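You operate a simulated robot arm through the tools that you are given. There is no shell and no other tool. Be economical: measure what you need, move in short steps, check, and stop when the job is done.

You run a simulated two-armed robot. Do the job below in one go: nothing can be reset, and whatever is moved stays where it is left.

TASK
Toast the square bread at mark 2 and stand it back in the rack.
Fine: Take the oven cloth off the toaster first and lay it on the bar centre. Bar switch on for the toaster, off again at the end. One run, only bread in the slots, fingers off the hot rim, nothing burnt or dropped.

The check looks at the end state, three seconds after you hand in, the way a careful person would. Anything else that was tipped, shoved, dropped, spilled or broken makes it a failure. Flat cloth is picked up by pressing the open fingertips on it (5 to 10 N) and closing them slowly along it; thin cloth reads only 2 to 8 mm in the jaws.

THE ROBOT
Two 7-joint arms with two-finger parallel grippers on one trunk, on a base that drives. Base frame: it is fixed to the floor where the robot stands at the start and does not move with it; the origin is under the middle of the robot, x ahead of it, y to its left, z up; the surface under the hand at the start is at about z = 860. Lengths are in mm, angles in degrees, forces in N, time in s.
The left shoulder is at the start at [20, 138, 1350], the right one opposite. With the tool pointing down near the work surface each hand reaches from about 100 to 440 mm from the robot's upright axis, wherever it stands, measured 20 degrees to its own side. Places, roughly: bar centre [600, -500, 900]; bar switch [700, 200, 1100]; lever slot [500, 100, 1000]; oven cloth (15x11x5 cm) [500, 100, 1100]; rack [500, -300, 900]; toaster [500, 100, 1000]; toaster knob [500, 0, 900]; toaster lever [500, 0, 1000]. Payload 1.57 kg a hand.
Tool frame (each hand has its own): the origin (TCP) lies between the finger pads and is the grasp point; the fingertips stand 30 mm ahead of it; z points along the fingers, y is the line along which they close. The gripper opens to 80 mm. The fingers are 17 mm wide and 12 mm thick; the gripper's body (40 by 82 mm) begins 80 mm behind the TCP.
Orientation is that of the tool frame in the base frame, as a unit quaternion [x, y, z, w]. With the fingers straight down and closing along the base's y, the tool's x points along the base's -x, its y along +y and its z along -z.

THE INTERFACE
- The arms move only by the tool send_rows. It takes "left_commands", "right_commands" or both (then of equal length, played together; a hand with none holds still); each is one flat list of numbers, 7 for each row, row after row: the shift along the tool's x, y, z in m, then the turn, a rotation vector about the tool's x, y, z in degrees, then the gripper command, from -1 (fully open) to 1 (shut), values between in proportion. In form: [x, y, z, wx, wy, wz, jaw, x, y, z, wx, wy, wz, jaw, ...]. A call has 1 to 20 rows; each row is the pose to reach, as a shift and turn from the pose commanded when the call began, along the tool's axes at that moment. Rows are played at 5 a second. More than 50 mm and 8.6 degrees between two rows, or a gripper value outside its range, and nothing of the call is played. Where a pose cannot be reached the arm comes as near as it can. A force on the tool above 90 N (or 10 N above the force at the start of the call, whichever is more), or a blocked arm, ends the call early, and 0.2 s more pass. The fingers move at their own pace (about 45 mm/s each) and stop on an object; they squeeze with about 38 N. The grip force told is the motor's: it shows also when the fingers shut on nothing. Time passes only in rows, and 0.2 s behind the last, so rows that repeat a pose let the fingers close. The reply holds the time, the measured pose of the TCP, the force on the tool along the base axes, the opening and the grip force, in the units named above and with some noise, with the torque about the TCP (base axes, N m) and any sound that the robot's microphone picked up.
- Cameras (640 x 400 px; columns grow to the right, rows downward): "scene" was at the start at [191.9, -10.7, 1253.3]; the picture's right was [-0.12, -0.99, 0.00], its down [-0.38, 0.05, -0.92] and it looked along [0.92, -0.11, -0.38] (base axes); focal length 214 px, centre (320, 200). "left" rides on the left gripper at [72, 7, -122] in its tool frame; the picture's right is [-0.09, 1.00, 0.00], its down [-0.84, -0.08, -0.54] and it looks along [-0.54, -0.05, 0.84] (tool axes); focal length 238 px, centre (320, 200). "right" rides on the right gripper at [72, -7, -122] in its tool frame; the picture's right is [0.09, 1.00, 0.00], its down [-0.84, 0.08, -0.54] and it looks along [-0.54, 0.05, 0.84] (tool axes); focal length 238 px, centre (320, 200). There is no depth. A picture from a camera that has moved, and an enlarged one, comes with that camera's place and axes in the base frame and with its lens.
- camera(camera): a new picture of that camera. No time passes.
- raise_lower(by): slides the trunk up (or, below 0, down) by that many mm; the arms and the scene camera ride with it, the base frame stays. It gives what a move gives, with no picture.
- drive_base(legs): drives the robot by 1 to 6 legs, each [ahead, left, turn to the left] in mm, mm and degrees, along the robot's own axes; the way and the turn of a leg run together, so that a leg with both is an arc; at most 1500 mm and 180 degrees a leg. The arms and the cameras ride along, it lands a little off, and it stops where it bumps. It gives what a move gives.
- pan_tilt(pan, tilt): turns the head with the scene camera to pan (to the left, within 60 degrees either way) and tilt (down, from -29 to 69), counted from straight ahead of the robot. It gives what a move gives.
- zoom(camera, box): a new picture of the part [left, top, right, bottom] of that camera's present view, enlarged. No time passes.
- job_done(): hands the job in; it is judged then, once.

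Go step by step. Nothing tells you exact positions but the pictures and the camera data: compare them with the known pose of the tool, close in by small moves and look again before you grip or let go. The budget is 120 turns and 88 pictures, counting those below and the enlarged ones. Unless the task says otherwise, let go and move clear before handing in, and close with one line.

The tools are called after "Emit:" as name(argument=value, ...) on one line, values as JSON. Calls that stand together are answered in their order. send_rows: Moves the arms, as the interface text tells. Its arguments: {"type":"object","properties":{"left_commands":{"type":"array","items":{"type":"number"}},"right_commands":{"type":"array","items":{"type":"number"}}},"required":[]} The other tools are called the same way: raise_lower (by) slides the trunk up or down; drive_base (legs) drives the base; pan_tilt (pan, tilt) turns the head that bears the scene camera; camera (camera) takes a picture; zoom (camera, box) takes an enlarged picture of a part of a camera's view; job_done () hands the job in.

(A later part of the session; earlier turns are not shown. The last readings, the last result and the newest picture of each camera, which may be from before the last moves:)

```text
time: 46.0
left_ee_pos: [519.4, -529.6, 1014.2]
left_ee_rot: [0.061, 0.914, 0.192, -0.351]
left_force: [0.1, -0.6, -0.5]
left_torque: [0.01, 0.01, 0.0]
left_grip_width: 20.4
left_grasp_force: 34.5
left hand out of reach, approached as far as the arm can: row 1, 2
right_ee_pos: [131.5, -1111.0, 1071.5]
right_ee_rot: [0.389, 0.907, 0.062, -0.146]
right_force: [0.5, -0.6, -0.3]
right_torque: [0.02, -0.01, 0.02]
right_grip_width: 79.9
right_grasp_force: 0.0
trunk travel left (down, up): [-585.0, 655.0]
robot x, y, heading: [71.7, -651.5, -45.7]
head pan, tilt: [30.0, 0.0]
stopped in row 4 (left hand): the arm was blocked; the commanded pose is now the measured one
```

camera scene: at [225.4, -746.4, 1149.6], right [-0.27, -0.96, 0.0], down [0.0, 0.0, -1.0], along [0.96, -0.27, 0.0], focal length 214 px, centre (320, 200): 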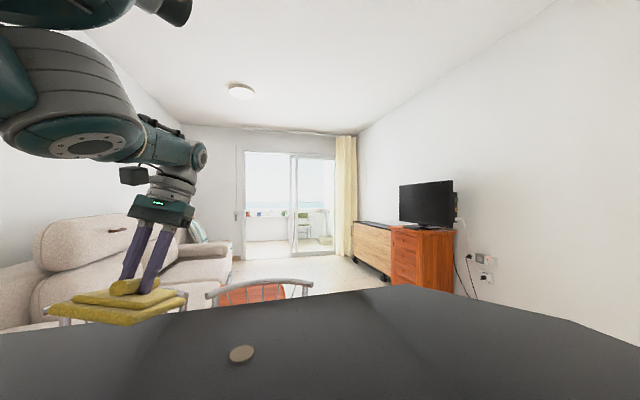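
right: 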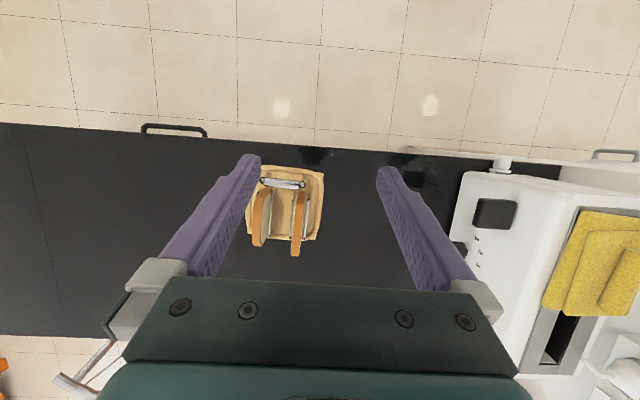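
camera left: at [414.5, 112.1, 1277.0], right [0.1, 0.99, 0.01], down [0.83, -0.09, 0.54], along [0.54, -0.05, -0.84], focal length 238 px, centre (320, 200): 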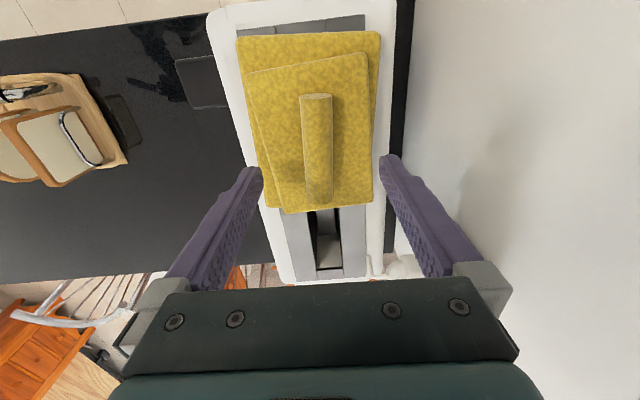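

The elbow bent. Now I untilt to upright in place while rising.

Emit:
send_rows(left_commands=[0.005, 0.005, -0.007, 3.8, -6.9, -1.2, 1, 0.011, 0.01, -0.014, 7.6, -13.8, -2.4, 1, 0.016, 0.015, -0.021, 11.4, -20.7, -3.6, 1, 0.021, 0.02, -0.028, 15.1, -27.6, -4.8, 1, 0.027, 0.025, -0.036, 18.9, -34.5, -6, 1, 0.032, 0.03, -0.043, 22.7, -41.4, -7.2, 1, 0.032, 0.03, -0.043, 22.7, -41.4, -7.2, 1])

Emit:
camera(camera="left")

```text
time: 47.6
left_ee_pos: [532.1, -520.1, 1075.0]
left_ee_rot: [-0.001, 1.0, -0.001, 0.0]
left_force: [0.2, 0.3, -1.0]
left_torque: [0.03, -0.05, -0.01]
left_grip_width: 20.3
left_grasp_force: 34.7
right_ee_pos: [131.7, -1110.5, 1071.5]
right_ee_rot: [0.389, 0.908, 0.062, -0.145]
right_force: [0.4, -0.7, 0.1]
right_torque: [-0.03, -0.02, 0.01]
right_grip_width: 79.7
right_grasp_force: 0.1
trunk travel left (down, up): [-585.0, 655.0]
robot x, y, heading: [67.8, -652.2, -46.0]
head pan, tilt: [30.0, 0.0]
```

```text
62 pictures are left
camera left: at [458.5, -512.3, 1195.3], right [0.09, 1.0, 0.0], down [0.84, -0.08, 0.54], along [0.54, -0.05, -0.84], focal length 238 px, centre (320, 200)
```

left: 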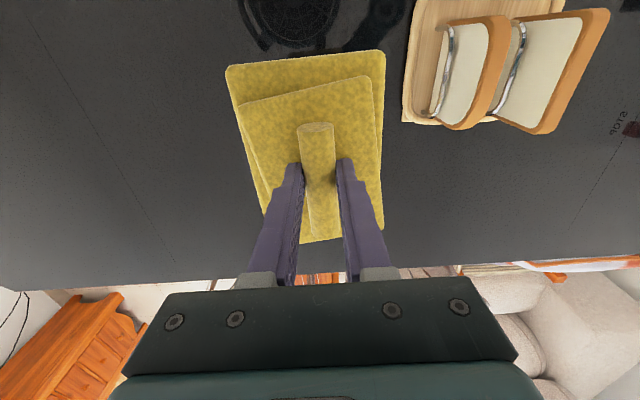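

Upright again at (532,−520). I nudge the base closer, extend a bit, then lower with the trunk.

Emit:
drive_base(legs=[[17, 32, 0]])

Emit:
send_rows(left_commands=[-0.02, 0.003, 0, 0, 0, 0, 1, -0.035, 0.006, 0, 0, 0, 0, 1, -0.035, 0.006, 0, 0, 0, 0, 1])

Emit:
raise_lower(by=-120)

```text
time: 48.5
left_ee_pos: [565.2, -509.4, 1074.5]
left_ee_rot: [-0.001, 1.0, -0.001, -0.001]
left_force: [0.8, 0.3, 0.0]
left_torque: [-0.02, 0.03, 0.01]
left_grip_width: 20.5
left_grasp_force: 34.3
right_ee_pos: [166.8, -1100.9, 1071.7]
right_ee_rot: [0.388, 0.908, 0.063, -0.145]
right_force: [-0.6, 1.0, 0.5]
right_torque: [0.0, 0.03, -0.01]
right_grip_width: 79.9
right_grasp_force: 0.0
trunk travel left (down, up): [-585.0, 655.0]
robot x, y, heading: [104.1, -644.2, -45.6]
head pan, tilt: [30.0, 0.0]
```

```text
time: 49.3
left_ee_pos: [602.2, -502.8, 1072.2]
left_ee_rot: [0.0, 1.0, -0.001, -0.001]
left_force: [0.6, 0.1, -0.3]
left_torque: [0.0, -0.04, 0.02]
left_grip_width: 20.7
left_grasp_force: 34.4
right_ee_pos: [164.7, -1099.2, 1071.4]
right_ee_rot: [0.389, 0.908, 0.062, -0.145]
right_force: [-0.2, 0.1, -0.2]
right_torque: [0.0, -0.01, -0.01]
right_grip_width: 80.2
right_grasp_force: 0.1
trunk travel left (down, up): [-585.0, 655.0]
robot x, y, heading: [100.9, -639.2, -45.5]
head pan, tilt: [30.0, 0.0]
```

```text
time: 50.8
left_ee_pos: [601.3, -502.7, 952.7]
left_ee_rot: [0.0, 1.0, -0.001, -0.001]
left_force: [-0.4, -0.1, 0.1]
left_torque: [-0.01, 0.0, -0.01]
left_grip_width: 20.5
left_grasp_force: 34.8
right_ee_pos: [165.9, -1100.4, 952.1]
right_ee_rot: [0.389, 0.908, 0.062, -0.145]
right_force: [0.2, 0.3, -0.3]
right_torque: [0.02, 0.0, 0.05]
right_grip_width: 80.3
right_grasp_force: 0.1
trunk travel left (down, up): [-465.0, 775.0]
robot x, y, heading: [104.9, -642.7, -45.7]
head pan, tilt: [30.0, 0.0]
```

Perfectly over the centre. I lower the last 40 mm in small trunk steps.

Emit:
raise_lower(by=-33)

Emit:
raise_lower(by=-5)

Emit:
pan_tilt(pan=45, tilt=15)

Emit:
camera(camera="scene")

```text
time: 51.6
left_ee_pos: [603.1, -502.0, 920.4]
left_ee_rot: [0.0, 1.0, -0.001, 0.0]
left_force: [-0.6, 1.3, -0.1]
left_torque: [-0.01, 0.01, 0.02]
left_grip_width: 20.4
left_grasp_force: 34.3
right_ee_pos: [166.4, -1100.4, 917.6]
right_ee_rot: [0.387, 0.908, 0.062, -0.144]
right_force: [0.1, 0.0, 0.1]
right_torque: [-0.01, 0.01, -0.01]
right_grip_width: 79.7
right_grasp_force: 0.1
trunk travel left (down, up): [-432.0, 808.0]
robot x, y, heading: [106.9, -640.7, -45.6]
head pan, tilt: [30.0, 0.0]
```

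```text
time: 52.1
left_ee_pos: [602.0, -502.9, 914.6]
left_ee_rot: [-0.001, 1.0, -0.001, -0.001]
left_force: [-0.2, 0.4, -0.1]
left_torque: [-0.03, 0.01, 0.0]
left_grip_width: 20.6
left_grasp_force: 33.9
right_ee_pos: [166.3, -1100.2, 912.4]
right_ee_rot: [0.389, 0.908, 0.062, -0.146]
right_force: [0.5, 0.0, 0.3]
right_torque: [-0.01, -0.02, 0.0]
right_grip_width: 80.0
right_grasp_force: 0.1
trunk travel left (down, up): [-427.0, 813.0]
robot x, y, heading: [105.5, -641.3, -45.8]
head pan, tilt: [30.0, 0.0]
```

```text
time: 52.9
left_ee_pos: [602.1, -502.8, 915.1]
left_ee_rot: [0.0, 1.0, 0.0, -0.001]
left_force: [0.3, -1.1, 0.0]
left_torque: [0.01, -0.02, -0.01]
left_grip_width: 20.6
left_grasp_force: 33.8
right_ee_pos: [164.9, -1101.3, 913.7]
right_ee_rot: [0.388, 0.908, 0.063, -0.145]
right_force: [0.3, 0.1, 0.1]
right_torque: [-0.04, -0.03, 0.0]
right_grip_width: 79.9
right_grasp_force: 0.1
trunk travel left (down, up): [-427.0, 813.0]
robot x, y, heading: [101.3, -640.5, -45.6]
head pan, tilt: [45.0, 15.0]
```

```text
61 pictures are left
camera scene: at [267.0, -712.8, 967.6], right [-0.01, -1.0, 0.0], down [-0.26, 0.0, -0.97], along [0.97, -0.01, -0.26], focal length 214 px, centre (320, 200)
```

scene: 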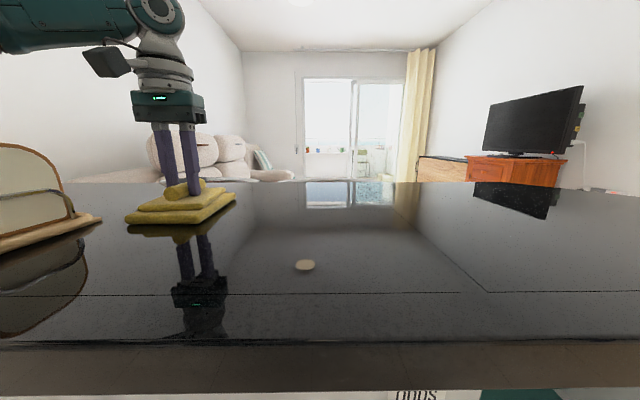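

Emit:
raise_lower(by=-4)

Emit:
raise_lower(by=-3)

Emit:
zoom(camera="scene", box=[90, 150, 270, 260])

```text
time: 53.4
left_ee_pos: [602.0, -503.1, 914.3]
left_ee_rot: [0.001, 1.0, -0.003, -0.001]
left_force: [-17.2, -0.6, 44.8]
left_torque: [-0.06, 0.49, 0.07]
left_grip_width: 20.5
left_grasp_force: 34.1
right_ee_pos: [166.5, -1099.4, 910.2]
right_ee_rot: [0.388, 0.908, 0.063, -0.145]
right_force: [-0.8, -0.4, -1.3]
right_torque: [0.02, -0.03, 0.01]
right_grip_width: 79.7
right_grasp_force: 0.0
trunk travel left (down, up): [-423.0, 817.0]
robot x, y, heading: [105.2, -640.9, -45.8]
head pan, tilt: [45.0, 15.0]
```

```text
time: 54.1
left_ee_pos: [602.8, -502.3, 912.9]
left_ee_rot: [0.001, 1.0, -0.006, 0.003]
left_force: [-2.3, 4.0, 24.5]
left_torque: [0.66, 0.53, -0.12]
left_grip_width: 20.7
left_grasp_force: 34.4
right_ee_pos: [167.5, -1099.6, 905.4]
right_ee_rot: [0.389, 0.908, 0.062, -0.145]
right_force: [1.1, 0.6, 0.6]
right_torque: [0.01, 0.0, 0.02]
right_grip_width: 80.1
right_grasp_force: 0.0
trunk travel left (down, up): [-421.0, 819.0]
robot x, y, heading: [101.7, -641.7, -45.5]
head pan, tilt: [45.0, 15.0]
stopped: the force on the tool passed its limit at 91 N (the readings are from after the stop); the commanded pose is now the measured one
```

```text
3.56 times, centred on (180, 205) of scene
camera zoom: at [268.4, -711.1, 960.6], right [-0.01, -1.0, 0.0], down [-0.26, 0.0, -0.97], along [0.97, -0.01, -0.26], focal length 763 px, centre (818, 182)
```

zoom: 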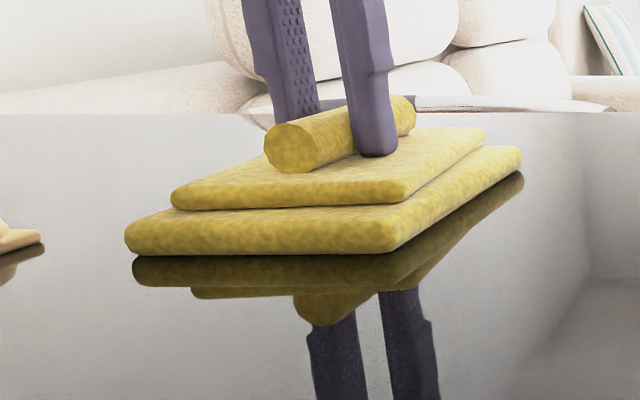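

The cloth rests on the bar. I open the jaws and lift away.

Emit:
send_rows(left_commands=[0, 0, -0.001, 0, 0, 0, 0.4, 0, 0, -0.001, 0, 0, 0, 0, 0, 0, -0.002, 0, 0, 0, -0.3, 0, 0, -0.005, 0, 0, 0, -0.3, 0, 0, -0.03, 0, 0, 0, -0.3, 0, 0, -0.06, 0, 0, 0, -0.3])

Emit:
raise_lower(by=200)

Emit:
pan_tilt(pan=60, tilt=40)

Emit:
camera(camera="scene")

```text
time: 55.5
left_ee_pos: [602.0, -503.8, 940.0]
left_ee_rot: [0.001, 1.0, -0.006, -0.001]
left_force: [-0.6, 0.1, -1.0]
left_torque: [-0.01, 0.0, 0.02]
left_grip_width: 52.2
left_grasp_force: 0.0
left hand out of reach, approached as far as the arm can: row 6
right_ee_pos: [165.9, -1101.5, 907.4]
right_ee_rot: [0.387, 0.908, 0.061, -0.146]
right_force: [-0.4, 0.2, 0.3]
right_torque: [-0.01, 0.02, -0.02]
right_grip_width: 80.1
right_grasp_force: 0.0
trunk travel left (down, up): [-421.0, 819.0]
robot x, y, heading: [103.8, -640.9, -45.8]
head pan, tilt: [45.0, 15.0]
```

```text
time: 57.7
left_ee_pos: [602.5, -504.5, 1140.4]
left_ee_rot: [0.001, 1.0, -0.006, -0.001]
left_force: [-0.6, 0.5, 0.6]
left_torque: [-0.01, 0.0, -0.01]
left_grip_width: 51.9
left_grasp_force: 0.0
right_ee_pos: [164.8, -1100.5, 1107.4]
right_ee_rot: [0.388, 0.908, 0.063, -0.146]
right_force: [0.5, -0.2, 0.3]
right_torque: [0.01, 0.0, -0.01]
right_grip_width: 79.9
right_grasp_force: 0.1
trunk travel left (down, up): [-621.0, 619.0]
robot x, y, heading: [104.8, -640.6, -45.8]
head pan, tilt: [45.0, 15.0]
```

```text
time: 58.6
left_ee_pos: [601.8, -503.5, 1142.2]
left_ee_rot: [0.001, 1.0, -0.005, 0.0]
left_force: [-0.1, 0.5, 0.1]
left_torque: [0.0, 0.01, 0.04]
left_grip_width: 52.0
left_grasp_force: 0.1
right_ee_pos: [165.3, -1100.4, 1107.0]
right_ee_rot: [0.388, 0.908, 0.062, -0.146]
right_force: [-0.3, -0.1, -0.3]
right_torque: [-0.01, -0.02, -0.04]
right_grip_width: 80.1
right_grasp_force: 0.0
trunk travel left (down, up): [-621.0, 619.0]
robot x, y, heading: [105.6, -641.2, -45.8]
head pan, tilt: [60.0, 40.0]
```

```text
59 pictures are left
camera scene: at [255.8, -690.6, 1121.9], right [0.25, -0.97, 0.0], down [-0.62, -0.16, -0.77], along [0.74, 0.19, -0.64], focal length 214 px, centre (320, 200)
```

scene: 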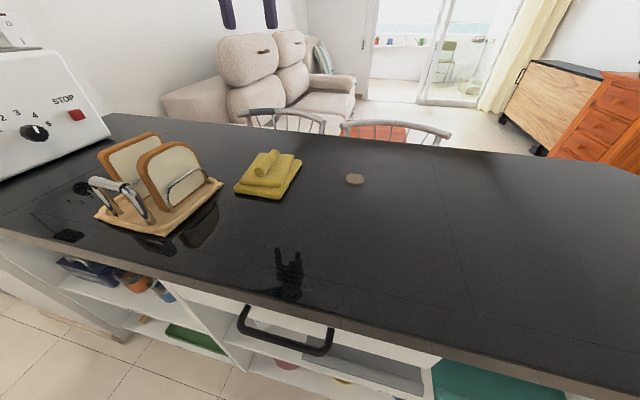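

The cloth lies flat at the bar centre. Next the wall switch: the rocker is around (725,213,1080–1115), with the lower "I" half to press. I raise up and drive back left with the same heading, then orient the left hand diagonally.

Emit:
raise_lower(by=110)

Emit:
drive_base(legs=[[-417, 403, 0]])

Emit:
camera(camera="left")

```text
time: 60.0
left_ee_pos: [601.4, -505.4, 1251.6]
left_ee_rot: [0.001, 1.0, -0.007, 0.0]
left_force: [0.1, 0.1, 1.2]
left_torque: [-0.02, 0.0, 0.0]
left_grip_width: 51.9
left_grasp_force: 0.0
right_ee_pos: [164.7, -1101.3, 1217.5]
right_ee_rot: [0.388, 0.908, 0.062, -0.146]
right_force: [-0.5, 0.6, 0.8]
right_torque: [0.02, -0.01, 0.01]
right_grip_width: 80.2
right_grasp_force: 0.1
trunk travel left (down, up): [-731.0, 509.0]
robot x, y, heading: [104.1, -641.9, -45.7]
head pan, tilt: [60.0, 40.0]
```

```text
time: 63.3
left_ee_pos: [596.6, 63.7, 1249.6]
left_ee_rot: [0.002, 1.0, -0.006, -0.001]
left_force: [0.6, -0.6, 0.6]
left_torque: [-0.02, 0.01, 0.0]
left_grip_width: 52.0
left_grasp_force: 0.0
right_ee_pos: [161.9, -531.9, 1217.7]
right_ee_rot: [0.388, 0.908, 0.062, -0.146]
right_force: [-0.4, -0.3, 0.1]
right_torque: [0.0, 0.02, 0.0]
right_grip_width: 80.2
right_grasp_force: 0.0
trunk travel left (down, up): [-731.0, 509.0]
robot x, y, heading: [97.3, -73.0, -45.5]
head pan, tilt: [60.0, 40.0]
stopped in leg 1: the robot was blocked; the commanded pose is now the measured one
```

```text
58 pictures are left
camera left: at [524.8, 72.8, 1370.8], right [0.1, 1.0, -0.01], down [0.84, -0.08, 0.54], along [0.54, -0.06, -0.84], focal length 238 px, centre (320, 200)
```

left: 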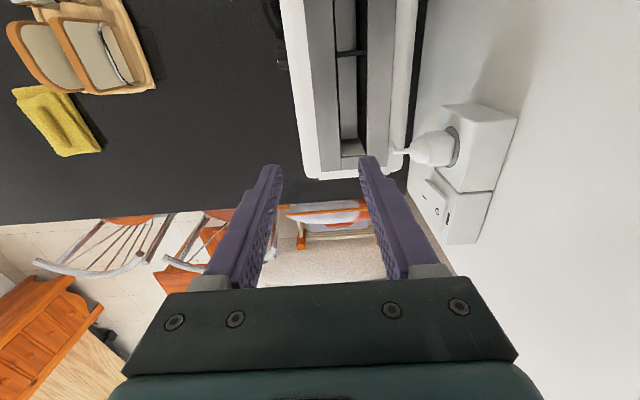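

The rocker's "I" is refined to about (722,202,1082). I close the fingers and turn the left hand to a diagonal approach, staying clear.

Emit:
send_rows(left_commands=[-0.013, 0.008, 0.0, -1.9, -4.7, -6.2, 1, -0.026, 0.016, 0.0, -3.8, -9.4, -12.4, 1, -0.039, 0.024, 0.02, -5.8, -14, -18.6, 1, -0.052, 0.032, 0.04, -7.7, -18.7, -24.8, 1, -0.066, 0.04, 0.06, -9.6, -23.4, -31, 1, -0.08, 0.048, 0.08, -11.6, -28, -37.3, 1, -0.093, 0.056, 0.1, -13.5, -32.7, -43.5, 1, -0.093, 0.056, 0.1, -13.5, -32.7, -43.5, 1])

Emit:
camera(camera="left")

```text
time: 65.1
left_ee_pos: [688.6, 121.1, 1150.0]
left_ee_rot: [-0.365, 0.884, 0.109, 0.272]
left_force: [0.5, -0.5, 0.4]
left_torque: [0.03, -0.03, -0.04]
left_grip_width: 0.1
left_grasp_force: 21.2
right_ee_pos: [163.7, -530.3, 1216.3]
right_ee_rot: [0.388, 0.908, 0.063, -0.144]
right_force: [0.2, 0.5, -0.5]
right_torque: [0.0, 0.0, -0.01]
right_grip_width: 79.8
right_grasp_force: 0.1
trunk travel left (down, up): [-731.0, 509.0]
robot x, y, heading: [97.5, -73.6, -45.4]
head pan, tilt: [60.0, 40.0]
```

```text
57 pictures are left
camera left: at [591.9, 36.1, 1209.8], right [-0.65, 0.76, 0.04], down [0.33, 0.22, 0.92], along [0.69, 0.61, -0.39], focal length 238 px, centre (320, 200)
```

left: 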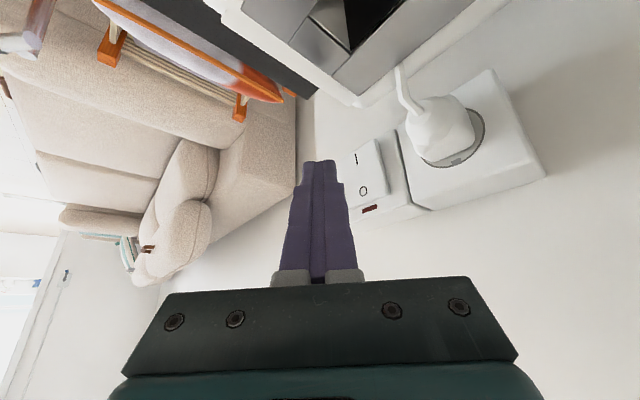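

"I" triangulates to about (724,203,1077). I move the tip to just in front of it.

Emit:
send_rows(left_commands=[-0.002, 0.005, 0.023, 0, 0, 0, 1, -0.005, 0.01, 0.046, 0, 0, 0, 1, -0.0075, 0.015, 0.069, 0, 0, 0, 1, -0.0075, 0.015, 0.069, 0, 0, 0, 1])

Emit:
zoom(camera="left", box=[240, 80, 480, 280])

```text
time: 66.1
left_ee_pos: [712.0, 164.0, 1096.6]
left_ee_rot: [-0.365, 0.884, 0.109, 0.271]
left_force: [0.0, 0.0, -0.6]
left_torque: [-0.01, 0.02, -0.01]
left_grip_width: 0.4
left_grasp_force: 21.3
right_ee_pos: [162.1, -530.9, 1218.2]
right_ee_rot: [0.387, 0.908, 0.062, -0.146]
right_force: [0.2, 0.1, -0.8]
right_torque: [-0.04, -0.03, 0.02]
right_grip_width: 79.9
right_grasp_force: 0.0
trunk travel left (down, up): [-731.0, 509.0]
robot x, y, heading: [99.8, -72.1, -45.6]
head pan, tilt: [60.0, 40.0]
```

```text
2.00 times, centred on (360, 180) of left
camera zoom: at [615.1, 79.5, 1156.4], right [-0.65, 0.76, 0.05], down [0.33, 0.22, 0.92], along [0.69, 0.61, -0.39], focal length 477 px, centre (240, 240)
```

zoom: 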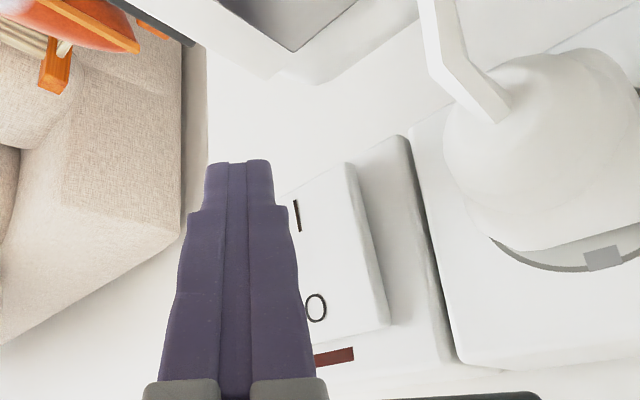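

The tip is right beside the "I". I push toward the wall in 4 mm steps.

Emit:
send_rows(left_commands=[-0.0023, 0.0028, 0.0016, 0, 0, 0, 1, -0.0047, 0.0057, 0.0031, 0, 0, 0, 1, -0.007, 0.0085, 0.0047, 0, 0, 0, 1, -0.007, 0.0085, 0.0047, 0, 0, 0, 1])

Emit:
zoom(camera="left", box=[240, 80, 480, 280])

```text
time: 67.1
left_ee_pos: [712.4, 172.9, 1096.1]
left_ee_rot: [-0.364, 0.884, 0.109, 0.271]
left_force: [0.1, -0.6, -0.3]
left_torque: [0.02, 0.03, 0.0]
left_grip_width: 0.0
left_grasp_force: 21.0
right_ee_pos: [163.6, -530.7, 1217.1]
right_ee_rot: [0.388, 0.908, 0.062, -0.146]
right_force: [-0.4, 0.2, -0.6]
right_torque: [0.0, 0.01, 0.0]
right_grip_width: 79.8
right_grasp_force: 0.1
trunk travel left (down, up): [-731.0, 509.0]
robot x, y, heading: [101.3, -72.9, -45.6]
head pan, tilt: [60.0, 40.0]
```

```text
2.00 times, centred on (360, 180) of left
camera zoom: at [616.5, 89.3, 1155.8], right [-0.65, 0.76, 0.05], down [0.33, 0.22, 0.92], along [0.69, 0.61, -0.39], focal length 477 px, centre (240, 240)
```

zoom: 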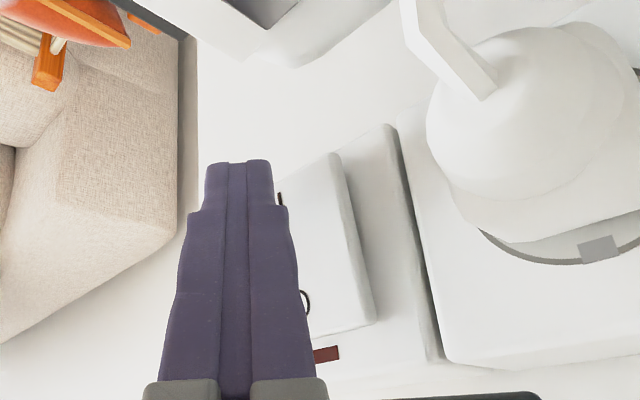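

Emit:
send_rows(left_commands=[-0.0018, 0.0021, 0.0012, 0, 0, 0, 1, -0.0035, 0.0043, 0.0023, 0, 0, 0, 1, -0.0053, 0.0064, 0.0035, 0, 0, 0, 1, -0.0053, 0.0064, 0.0035, 0, 0, 0, 1])

Emit:
send_rows(left_commands=[-0.0012, 0.0014, 0.0008, 0, 0, 0, 1, -0.0023, 0.0028, 0.0016, 0, 0, 0, 1, -0.0023, 0.0028, 0.0016, 0, 0, 0, 1])

Emit:
zoom(camera="left", box=[240, 80, 480, 280])

```text
time: 68.1
left_ee_pos: [713.9, 180.7, 1096.5]
left_ee_rot: [-0.364, 0.885, 0.107, 0.271]
left_force: [-0.3, -0.3, 0.2]
left_torque: [0.01, 0.04, -0.01]
left_grip_width: 0.1
left_grasp_force: 20.7
right_ee_pos: [162.3, -531.6, 1217.7]
right_ee_rot: [0.389, 0.908, 0.061, -0.146]
right_force: [0.8, 0.3, -0.3]
right_torque: [-0.03, -0.03, 0.0]
right_grip_width: 79.9
right_grasp_force: 0.0
trunk travel left (down, up): [-731.0, 509.0]
robot x, y, heading: [97.1, -64.9, -45.4]
head pan, tilt: [60.0, 40.0]
heard: click
```

```text
time: 68.9
left_ee_pos: [712.8, 182.2, 1095.4]
left_ee_rot: [-0.364, 0.885, 0.107, 0.271]
left_force: [0.5, -1.0, -0.9]
left_torque: [0.01, 0.0, -0.02]
left_grip_width: 0.1
left_grasp_force: 21.4
right_ee_pos: [162.3, -533.5, 1218.1]
right_ee_rot: [0.388, 0.908, 0.06, -0.145]
right_force: [0.4, -0.2, 0.2]
right_torque: [0.01, 0.01, 0.0]
right_grip_width: 80.1
right_grasp_force: 0.0
trunk travel left (down, up): [-731.0, 509.0]
robot x, y, heading: [101.0, -71.5, -45.5]
head pan, tilt: [60.0, 40.0]
```

```text
2.00 times, centred on (360, 180) of left
camera zoom: at [616.0, 98.4, 1155.5], right [-0.64, 0.76, 0.04], down [0.33, 0.23, 0.92], along [0.69, 0.6, -0.4], focal length 477 px, centre (240, 240)
```

zoom: 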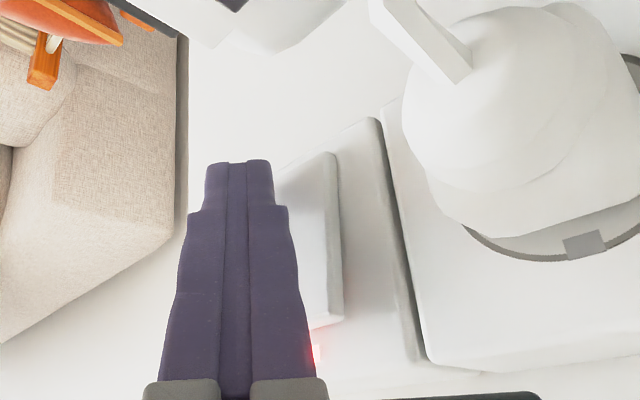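

Click heard and the lamp is lit. I back off, rise, and return the left hand upright.

Emit:
send_rows(left_commands=[0.013, -0.016, -0.009, 0, 0, 0, 1, 0.026, -0.032, -0.018, 0, 0, 0, 1, 0.004, -0.032, -0.051, 0, 0, 0, 1, -0.018, -0.032, -0.084, 0, 0, 0, 1, -0.041, -0.033, -0.117, 0, 0, 0, 1, -0.041, -0.033, -0.117, 0, 0, 0, 1])

Emit:
zoom(camera="left", box=[240, 60, 540, 260])

```text
time: 70.3
left_ee_pos: [712.5, 140.2, 1220.3]
left_ee_rot: [-0.364, 0.884, 0.11, 0.271]
left_force: [-0.6, 0.5, 0.0]
left_torque: [0.03, -0.03, -0.02]
left_grip_width: 0.1
left_grasp_force: 21.1
right_ee_pos: [162.1, -531.5, 1216.4]
right_ee_rot: [0.387, 0.908, 0.062, -0.146]
right_force: [0.3, 0.6, -0.6]
right_torque: [-0.01, 0.02, 0.0]
right_grip_width: 79.9
right_grasp_force: 0.0
trunk travel left (down, up): [-731.0, 509.0]
robot x, y, heading: [98.4, -69.4, -45.8]
head pan, tilt: [60.0, 40.0]
```

```text
2.00 times, centred on (390, 160) of left
camera zoom: at [615.4, 57.5, 1279.6], right [-0.65, 0.76, 0.05], down [0.33, 0.22, 0.92], along [0.69, 0.61, -0.39], focal length 477 px, centre (180, 280)
```

zoom: 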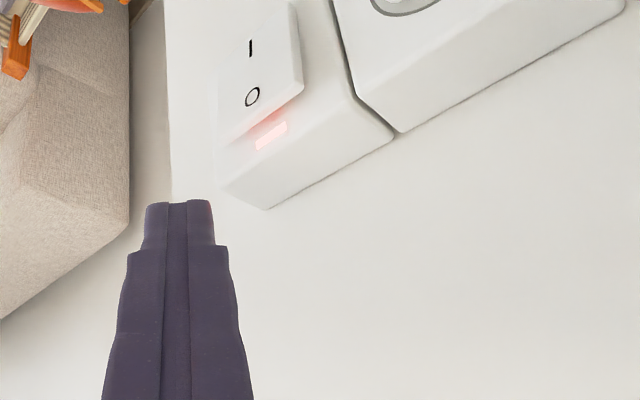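

The lamp is on. Next I view the dial: drive right along the bar, then aim the left hand at the knob from the front (tool pointing +y, tilted down 35°).

Emit:
drive_base(legs=[[252, -243, 0]])

Emit:
send_rows(left_commands=[0.019, 0.027, 0.022, -4, -2.5, -4, 1, 0.038, 0.055, 0.044, -8, -5, -8, 1, 0.057, 0.082, 0.065, -12, -7.5, -12, 1, 0.075, 0.109, 0.087, -16, -10, -16, 1, 0.094, 0.137, 0.109, -20, -12.5, -20, 1, 0.113, 0.164, 0.131, -24, -15, -24, 1, 0.132, 0.191, 0.153, -28, -17.5, -28, 1, 0.151, 0.2186, 0.1745, -32.1, -20.1, -32.2, 1, 0.151, 0.2186, 0.1745, -32.1, -20.1, -32.2, 1])

Emit:
camera(camera="left")

```text
time: 72.5
left_ee_pos: [721.8, -205.5, 1219.2]
left_ee_rot: [-0.362, 0.885, 0.108, 0.272]
left_force: [-0.8, 0.0, 0.0]
left_torque: [0.0, -0.01, -0.03]
left_grip_width: 0.0
left_grasp_force: 21.6
right_ee_pos: [168.1, -876.6, 1219.3]
right_ee_rot: [0.39, 0.907, 0.062, -0.145]
right_force: [-0.8, -0.1, 0.7]
right_torque: [0.01, 0.03, -0.02]
right_grip_width: 79.8
right_grasp_force: 0.0
trunk travel left (down, up): [-731.0, 509.0]
robot x, y, heading: [103.6, -420.1, -45.5]
head pan, tilt: [60.0, 40.0]
```

```text
time: 74.5
left_ee_pos: [547.0, -69.9, 986.5]
left_ee_rot: [-0.626, 0.628, 0.326, 0.328]
left_force: [0.2, 0.3, 0.5]
left_torque: [0.04, 0.02, 0.01]
left_grip_width: 0.1
left_grasp_force: 21.3
right_ee_pos: [168.6, -876.8, 1216.6]
right_ee_rot: [0.389, 0.907, 0.062, -0.145]
right_force: [0.6, 0.6, -0.5]
right_torque: [-0.02, 0.02, -0.01]
right_grip_width: 80.0
right_grasp_force: 0.1
trunk travel left (down, up): [-731.0, 509.0]
robot x, y, heading: [109.6, -415.2, -46.0]
head pan, tilt: [60.0, 40.0]
```

```text
52 pictures are left
camera left: at [539.3, -210.3, 996.7], right [-1.0, 0.06, 0.07], down [0.08, 0.03, 1.0], along [0.06, 1.0, -0.04], focal length 238 px, centre (320, 200)
```

left: 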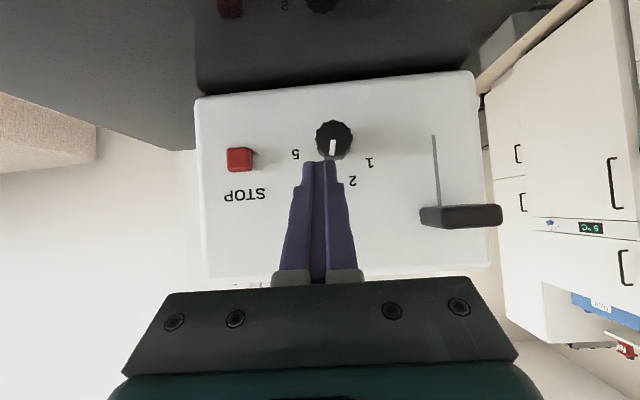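

Great frontal (upside-down) view of the dial; fingers hide marks 3 and 4. I shift 55 mm sideways to see the whole dial.

Emit:
send_rows(left_commands=[0, -0.028, 0, 0, 0, 0, 1, 0, -0.055, 0, 0, 0, 0, 1, 0, -0.055, 0, 0, 0, 0, 1])

Emit:
zoom(camera="left", box=[320, 90, 460, 200])

```text
time: 75.3
left_ee_pos: [604.3, -71.1, 988.6]
left_ee_rot: [-0.625, 0.63, 0.325, 0.328]
left_force: [-0.6, -0.4, -0.4]
left_torque: [0.03, 0.02, -0.02]
left_grip_width: 0.0
left_grasp_force: 20.6
right_ee_pos: [170.0, -875.1, 1217.7]
right_ee_rot: [0.389, 0.907, 0.061, -0.146]
right_force: [0.0, -1.0, 0.9]
right_torque: [0.01, 0.01, -0.01]
right_grip_width: 80.0
right_grasp_force: 0.1
trunk travel left (down, up): [-731.0, 509.0]
robot x, y, heading: [105.5, -415.7, -45.8]
head pan, tilt: [60.0, 40.0]
```

```text
3.64 times, centred on (390, 145) of left
camera zoom: at [595.8, -211.4, 998.0], right [-1.0, 0.06, 0.08], down [0.08, 0.03, 1.0], along [0.06, 1.0, -0.04], focal length 867 px, centre (66, 400)
```

zoom: 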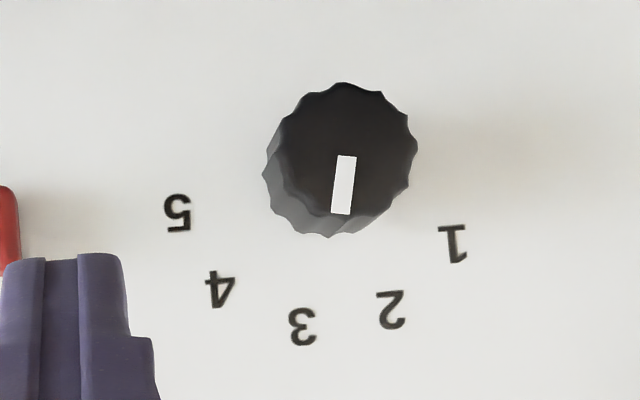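

The pointer is at 3; mark 2 lies about 33.5° further toward the lever (counter-clockwise from the front). I line the hand up with the knob at about (532,–,929) with jaws open.

Emit:
send_rows(left_commands=[-0.003, 0.036, 0.013, 0, 0, 0, -0.5, -0.0066, 0.0722, 0.0252, 0, 0, 0, -0.5, -0.0066, 0.0722, 0.0252, 0, 0, 0, -0.5])

Emit:
zoom(camera="left", box=[240, 80, 400, 240])

```text
time: 76.1
left_ee_pos: [531.9, -43.4, 980.3]
left_ee_rot: [-0.625, 0.629, 0.324, 0.328]
left_force: [0.5, -0.5, -1.1]
left_torque: [-0.01, -0.01, 0.0]
left_grip_width: 60.2
left_grasp_force: 0.0
right_ee_pos: [168.9, -875.6, 1217.4]
right_ee_rot: [0.39, 0.907, 0.061, -0.146]
right_force: [-0.3, 0.0, 0.1]
right_torque: [0.02, -0.01, 0.02]
right_grip_width: 80.0
right_grasp_force: 0.1
trunk travel left (down, up): [-731.0, 509.0]
robot x, y, heading: [108.3, -417.3, -46.0]
head pan, tilt: [60.0, 40.0]
```

```text
2.50 times, centred on (320, 160) of left
camera zoom: at [523.3, -184.6, 989.2], right [-1.0, 0.06, 0.07], down [0.08, 0.04, 1.0], along [0.06, 1.0, -0.04], focal length 596 px, centre (320, 300)
```

zoom: 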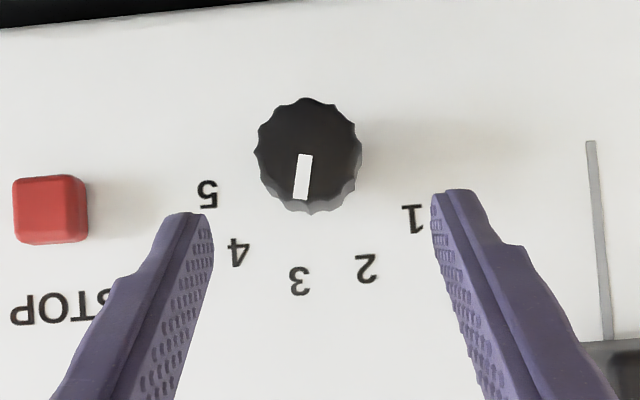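

Refined knob x≈535.5. I advance along the tool axis around the knob.

Emit:
send_rows(left_commands=[0.0007, -0.0033, 0.02, 0, 0, 0, -0.5, 0.0014, -0.0033, 0.04, 0, 0, 0, -0.5, 0.002, -0.0033, 0.0587, 0, 0, 0, -0.5, 0.002, -0.0033, 0.0587, 0, 0, 0, -0.5])

Emit:
zoom(camera="left", box=[240, 80, 400, 240])

```text
time: 77.1
left_ee_pos: [535.5, 2.1, 944.3]
left_ee_rot: [-0.626, 0.629, 0.325, 0.328]
left_force: [-1.2, -3.7, 3.1]
left_torque: [0.05, 0.09, 0.18]
left_grip_width: 60.6
left_grasp_force: 0.5
right_ee_pos: [167.9, -876.4, 1217.3]
right_ee_rot: [0.39, 0.907, 0.062, -0.146]
right_force: [-0.4, -0.2, 0.5]
right_torque: [-0.01, 0.02, 0.02]
right_grip_width: 80.1
right_grasp_force: 0.0
trunk travel left (down, up): [-731.0, 509.0]
robot x, y, heading: [108.5, -418.0, -46.1]
head pan, tilt: [60.0, 40.0]
```

```text
2.50 times, centred on (320, 160) of left
camera zoom: at [527.7, -139.0, 954.6], right [-1.0, 0.06, 0.07], down [0.08, 0.04, 1.0], along [0.06, 1.0, -0.04], focal length 596 px, centre (320, 300)
```

zoom: 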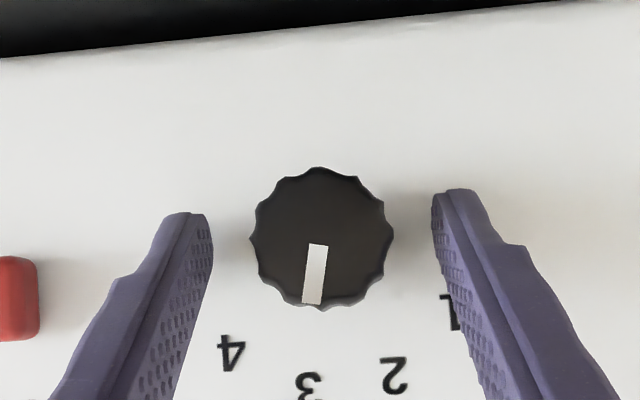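

Centred on the knob with light contact; I back off 1.5 mm and close.

Emit:
send_rows(left_commands=[0, 0, -0.002, 0, 0, 0, -0.2, 0, 0, -0.002, 0, 0, 0, 0.2, 0, 0, -0.002, 0, 0, 0, 0.6, 0, 0, -0.002, 0, 0, 0, 1, 0, 0, -0.002, 0, 0, 0, 1])

Emit:
zoom(camera="left", box=[240, 80, 400, 240])

```text
time: 78.3
left_ee_pos: [534.7, 1.7, 945.9]
left_ee_rot: [-0.625, 0.629, 0.325, 0.329]
left_force: [-0.6, -0.6, -0.7]
left_torque: [0.32, 0.0, 0.47]
left_grip_width: 33.0
left_grasp_force: 40.0
right_ee_pos: [168.6, -875.7, 1217.6]
right_ee_rot: [0.389, 0.907, 0.061, -0.147]
right_force: [-0.5, 0.9, -0.2]
right_torque: [-0.01, 0.01, 0.0]
right_grip_width: 80.1
right_grasp_force: 0.1
trunk travel left (down, up): [-731.0, 509.0]
robot x, y, heading: [109.7, -415.8, -46.1]
head pan, tilt: [60.0, 40.0]
```

```text
2.50 times, centred on (320, 160) of left
camera zoom: at [526.9, -139.7, 955.3], right [-1.0, 0.06, 0.07], down [0.08, 0.03, 1.0], along [0.06, 1.0, -0.04], focal length 596 px, centre (320, 300)
```

zoom: 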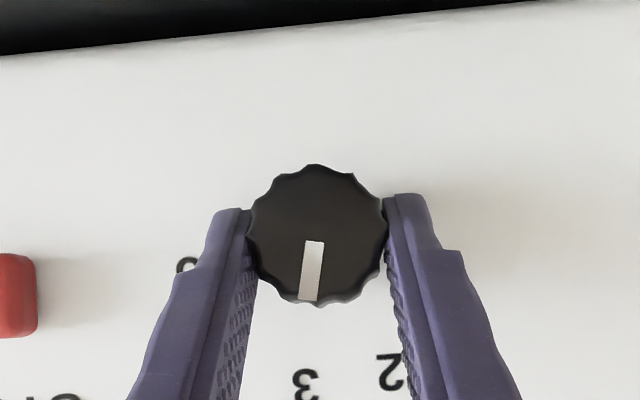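

Gripped at 33 mm. I rotate −33.5° about the knob axis along an arc.

Emit:
send_rows(left_commands=[0.0001, 0.0012, 0.0, 2.4, 0, -3.4, 1, 0.0002, 0.0024, 0.0001, 4.8, -0.1, -6.9, 1, 0.0005, 0.0036, 0.0003, 7.2, -0.1, -10.3, 1, 0.0008, 0.0049, 0.0004, 9.6, -0.1, -13.7, 1, 0.0011, 0.006, 0.0007, 12, -0.2, -17.2, 1, 0.0015, 0.0072, 0.0009, 14.4, -0.2, -20.6, 1, 0.0019, 0.0083, 0.0013, 16.8, -0.2, -24, 1, 0.0023, 0.0094, 0.0016, 19.2, -0.25, -27.5, 1, 0.0023, 0.0094, 0.0016, 19.2, -0.25, -27.5, 1])

Emit:
zoom(camera="left", box=[240, 80, 400, 240])

```text
time: 80.3
left_ee_pos: [527.3, -0.4, 944.1]
left_ee_rot: [0.691, -0.507, -0.13, -0.498]
left_force: [10.1, 10.1, -6.5]
left_torque: [-1.43, -0.06, 0.24]
left_grip_width: 32.8
left_grasp_force: 40.7
right_ee_pos: [170.5, -874.9, 1218.2]
right_ee_rot: [0.39, 0.907, 0.063, -0.145]
right_force: [0.0, 0.9, 0.2]
right_torque: [0.01, -0.01, 0.01]
right_grip_width: 80.0
right_grasp_force: 0.1
trunk travel left (down, up): [-731.0, 509.0]
robot x, y, heading: [106.1, -418.0, -45.6]
head pan, tilt: [60.0, 40.0]
```

```text
2.50 times, centred on (320, 160) of left
camera zoom: at [515.6, -140.0, 948.4], right [-0.87, 0.06, -0.49], down [-0.49, 0.03, 0.87], along [0.07, 1.0, 0.0], focal length 596 px, centre (320, 300)
```

zoom: 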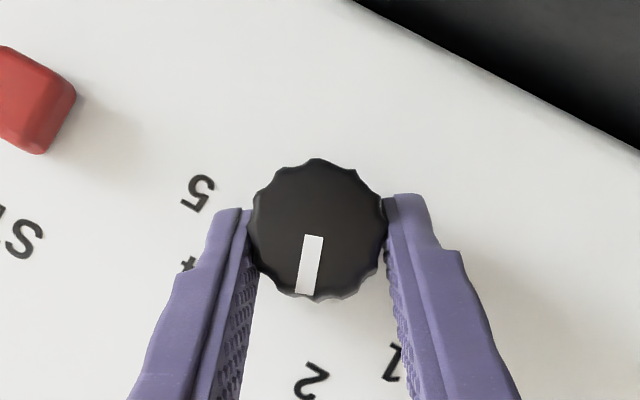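

The pointer lags about 7° short of 2; I add 8° more.

Emit:
send_rows(left_commands=[0, 0.0012, 0, 2.3, 0, -3.3, 1, 0, 0.0023, 0, 4.6, -0.1, -6.6, 1, 0, 0.0023, 0, 4.6, -0.1, -6.6, 1])

Emit:
zoom(camera="left", box=[260, 110, 380, 230])

```text
time: 81.1
left_ee_pos: [527.6, -0.0, 943.9]
left_ee_rot: [0.7, -0.471, -0.081, -0.531]
left_force: [21.1, 16.3, -21.0]
left_torque: [-0.78, 0.0, 0.4]
left_grip_width: 32.8
left_grasp_force: 40.9
right_ee_pos: [169.8, -875.4, 1216.1]
right_ee_rot: [0.39, 0.907, 0.063, -0.145]
right_force: [-0.1, -0.7, -0.6]
right_torque: [0.0, 0.0, 0.02]
right_grip_width: 79.8
right_grasp_force: 0.1
trunk travel left (down, up): [-731.0, 509.0]
robot x, y, heading: [107.0, -417.8, -45.6]
head pan, tilt: [60.0, 40.0]
```

```text
3.33 times, centred on (320, 170) of left
camera zoom: at [513.4, -140.1, 945.9], right [-0.79, 0.06, -0.61], down [-0.61, 0.03, 0.79], along [0.07, 1.0, 0.01], focal length 794 px, centre (320, 300)
```

zoom: 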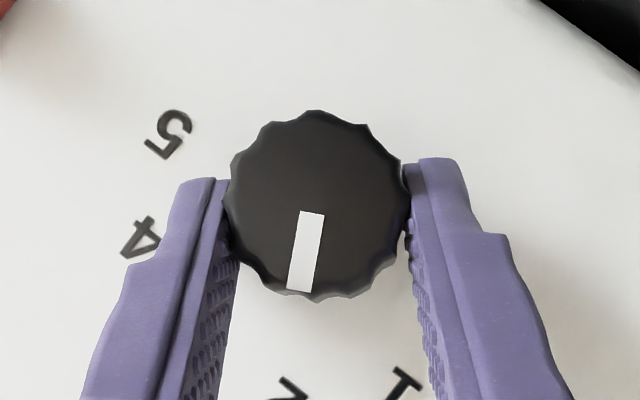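

The pointer now lines up with 2. I release and back off along the tool axis, then check.

Emit:
send_rows(left_commands=[0, 0, 0, 0, 0, 0, 0.3, 0, 0, 0, 0, 0, 0, -0.1, 0, 0, 0, 0, 0, 0, -0.4, 0, 0, -0.002, 0, 0, 0, -0.4, 0, 0, -0.03, 0, 0, 0, -0.4, 0, 0, -0.06, 0, 0, 0, -0.4, 0, 0, -0.06, 0, 0, 0, -0.4])

Emit:
zoom(camera="left", box=[240, 80, 400, 240])

```text
time: 82.7
left_ee_pos: [501.0, -49.3, 967.0]
left_ee_rot: [0.7, -0.471, -0.083, -0.531]
left_force: [-0.3, 0.4, -0.1]
left_torque: [0.0, 0.02, 0.0]
left_grip_width: 56.0
left_grasp_force: 0.2
right_ee_pos: [167.5, -876.9, 1217.1]
right_ee_rot: [0.39, 0.907, 0.062, -0.146]
right_force: [0.4, 0.0, 0.5]
right_torque: [0.0, -0.02, 0.01]
right_grip_width: 80.0
right_grasp_force: 0.0
trunk travel left (down, up): [-731.0, 509.0]
robot x, y, heading: [109.0, -417.1, -45.9]
head pan, tilt: [60.0, 40.0]
```

```text
2.50 times, centred on (320, 160) of left
camera zoom: at [487.3, -189.6, 969.2], right [-0.79, 0.06, -0.6], down [-0.6, 0.03, 0.8], along [0.07, 1.0, 0.01], focal length 596 px, centre (320, 300)
```

zoom: 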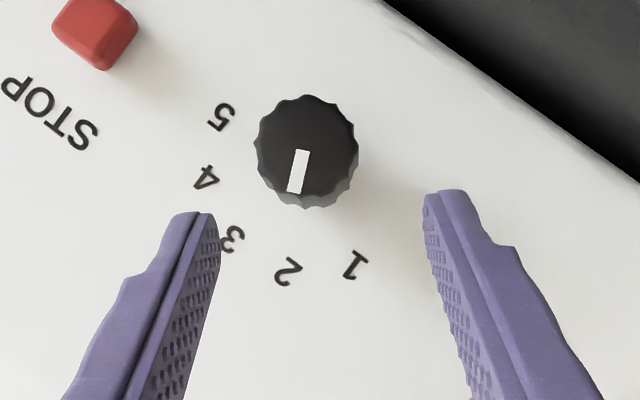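

The dial reads 2. Now I retreat from the toaster and return the left hand to upright, high.

Emit:
send_rows(left_commands=[0, 0, -0.035, 0, 0, 0, -1, 0, 0, -0.07, 0, 0, 0, -1, -0.004, -0.009, -0.08, 0.8, 5, 6.6, -1, -0.008, -0.018, -0.091, 1.5, 9.9, 13.1, -1, -0.013, -0.027, -0.101, 2.3, 14.9, 19.7, -1, -0.017, -0.036, -0.112, 3.1, 19.9, 26.2, -1, -0.021, -0.045, -0.122, 3.9, 24.8, 32.8, -1, -0.025, -0.053, -0.133, 4.6, 29.8, 39.3, -1, -0.029, -0.062, -0.143, 5.4, 34.8, 45.9, -1, -0.033, -0.071, -0.154, 6.2, 39.7, 52.4, -1, -0.038, -0.08, -0.164, 7, 44.7, 59, -1, -0.042, -0.089, -0.175, 7.7, 49.7, 65.5, -1, -0.046, -0.098, -0.185, 8.5, 54.6, 72.1, -1, -0.05, -0.107, -0.196, 9.3, 59.6, 78.6, -1, -0.054, -0.116, -0.206, 10.1, 64.6, 85.2, -1, -0.058, -0.125, -0.217, 10.8, 69.5, 91.7, -1, -0.0626, -0.1335, -0.2266, 11.6, 74.5, 98.3, -1, -0.0626, -0.1335, -0.2266, 11.6, 74.5, 98.3, -1])

Emit:
camera(camera="left")

```text
time: 86.5
left_ee_pos: [480.2, -200.1, 1190.0]
left_ee_rot: [0.002, 1.0, 0.0, -0.001]
left_force: [-0.3, 0.2, 0.4]
left_torque: [-0.02, 0.0, 0.03]
left_grip_width: 80.1
left_grasp_force: 0.1
left hand out of reach, approached as far as the arm can: row 7, 8, 9, 10, 11, 12, 13, 14
right_ee_pos: [168.1, -875.8, 1217.3]
right_ee_rot: [0.39, 0.907, 0.063, -0.145]
right_force: [0.6, 0.6, 0.1]
right_torque: [-0.02, -0.05, -0.01]
right_grip_width: 79.9
right_grasp_force: 0.0
trunk travel left (down, up): [-731.0, 509.0]
robot x, y, heading: [110.5, -412.4, -45.7]
head pan, tilt: [60.0, 40.0]
```

```text
44 pictures are left
camera left: at [407.8, -192.1, 1311.7], right [0.1, 1.0, 0.0], down [0.84, -0.08, 0.54], along [0.54, -0.05, -0.84], focal length 238 px, centre (320, 200)
```

left: 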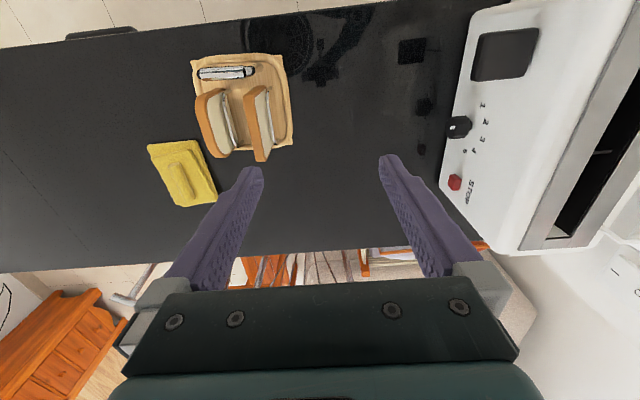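

The left hand is upright again. I move over the square slice for a closer look.

Emit:
send_rows(left_commands=[-0.001, -0.033, 0.02, 0, 0, 0, -1, -0.001, -0.066, 0.04, 0, 0, 0, -1, 0.01, -0.097, 0.06, 0, 0, 0, -1, 0.01, -0.097, 0.06, 0, 0, 0, -1])

Emit:
zoom(camera="left", box=[220, 30, 420, 200])

```text
time: 87.5
left_ee_pos: [471.7, -292.9, 1130.4]
left_ee_rot: [0.001, 1.0, 0.0, 0.0]
left_force: [0.1, -0.1, 0.6]
left_torque: [0.01, -0.01, -0.02]
left_grip_width: 80.0
left_grasp_force: 0.1
right_ee_pos: [168.6, -876.5, 1218.2]
right_ee_rot: [0.389, 0.907, 0.062, -0.146]
right_force: [-0.6, 0.2, 0.7]
right_torque: [-0.01, -0.02, -0.01]
right_grip_width: 80.2
right_grasp_force: 0.1
trunk travel left (down, up): [-731.0, 509.0]
robot x, y, heading: [107.3, -414.1, -45.9]
head pan, tilt: [60.0, 40.0]
```

```text
2.35 times, centred on (320, 115) of left
camera zoom: at [398.3, -286.2, 1251.3], right [0.09, 1.0, 0.0], down [0.84, -0.08, 0.54], along [0.54, -0.05, -0.84], focal length 561 px, centre (320, 400)
```

zoom: 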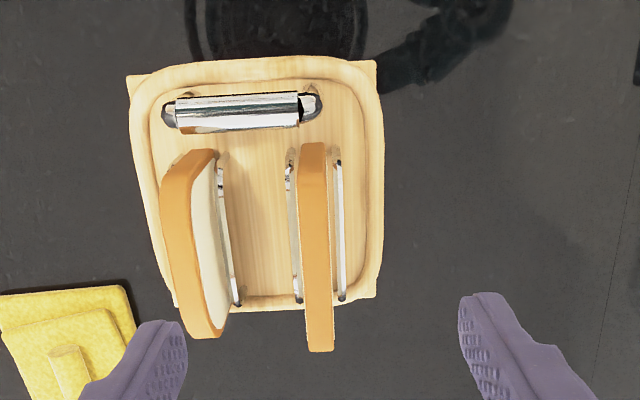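

The square slice's top edge lies at x 439–547, y≈−297, z≈967, ~13 mm thick. I narrow the jaws to 44 mm (to clear the round slice) and descend to just above.

Emit:
send_rows(left_commands=[-0.011, -0.002, 0.04, 0, 0, 0, -0.1, -0.021, -0.004, 0.08, 0, 0, 0, -0.1, -0.021, -0.004, 0.115, 0, 0, 0, -0.1, -0.021, -0.004, 0.115, 0, 0, 0, -0.1])

Emit:
camera(camera="left")

Emit:
pan_tilt(pan=60, tilt=25)

Emit:
camera(camera="scene")

```text
time: 88.5
left_ee_pos: [492.2, -297.6, 1013.7]
left_ee_rot: [0.001, 1.0, 0.0, -0.001]
left_force: [0.9, 0.4, 0.0]
left_torque: [0.0, -0.04, 0.04]
left_grip_width: 43.9
left_grasp_force: 0.0
right_ee_pos: [167.8, -875.4, 1216.2]
right_ee_rot: [0.389, 0.907, 0.062, -0.146]
right_force: [0.7, 0.3, -0.2]
right_torque: [-0.02, -0.01, 0.04]
right_grip_width: 80.0
right_grasp_force: 0.1
trunk travel left (down, up): [-731.0, 509.0]
robot x, y, heading: [106.4, -415.3, -46.1]
head pan, tilt: [60.0, 40.0]
```

```text
42 pictures are left
camera left: at [419.1, -289.1, 1134.0], right [0.09, 1.0, 0.0], down [0.84, -0.08, 0.54], along [0.54, -0.05, -0.84], focal length 238 px, centre (320, 200)
```

left: 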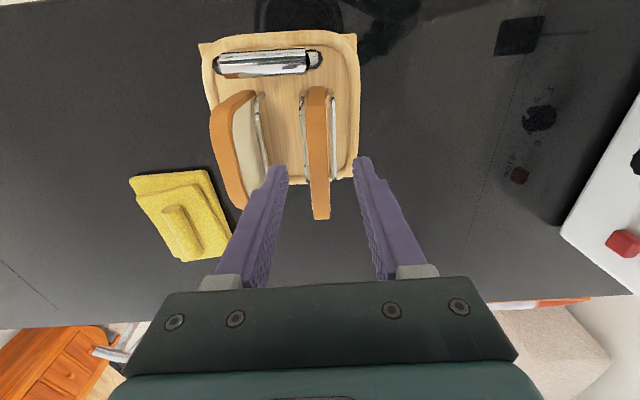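

```text
time: 89.3
left_ee_pos: [492.0, -295.4, 1012.4]
left_ee_rot: [0.001, 1.0, -0.001, -0.001]
left_force: [-0.9, -0.1, 0.9]
left_torque: [0.01, 0.0, 0.01]
left_grip_width: 44.1
left_grasp_force: 0.1
right_ee_pos: [168.4, -876.5, 1217.8]
right_ee_rot: [0.39, 0.907, 0.062, -0.146]
right_force: [0.2, -0.2, 0.1]
right_torque: [0.0, 0.03, -0.01]
right_grip_width: 80.0
right_grasp_force: 0.1
trunk travel left (down, up): [-731.0, 509.0]
robot x, y, heading: [106.9, -416.0, -45.8]
head pan, tilt: [60.0, 25.0]
```

```text
41 pictures are left
camera scene: at [266.6, -464.6, 1255.1], right [0.24, -0.97, 0.0], down [-0.41, -0.1, -0.91], along [0.88, 0.22, -0.42], focal length 214 px, centre (320, 200)
```

scene: 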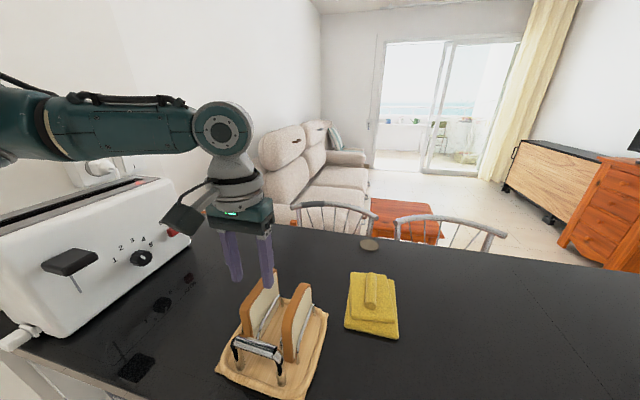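

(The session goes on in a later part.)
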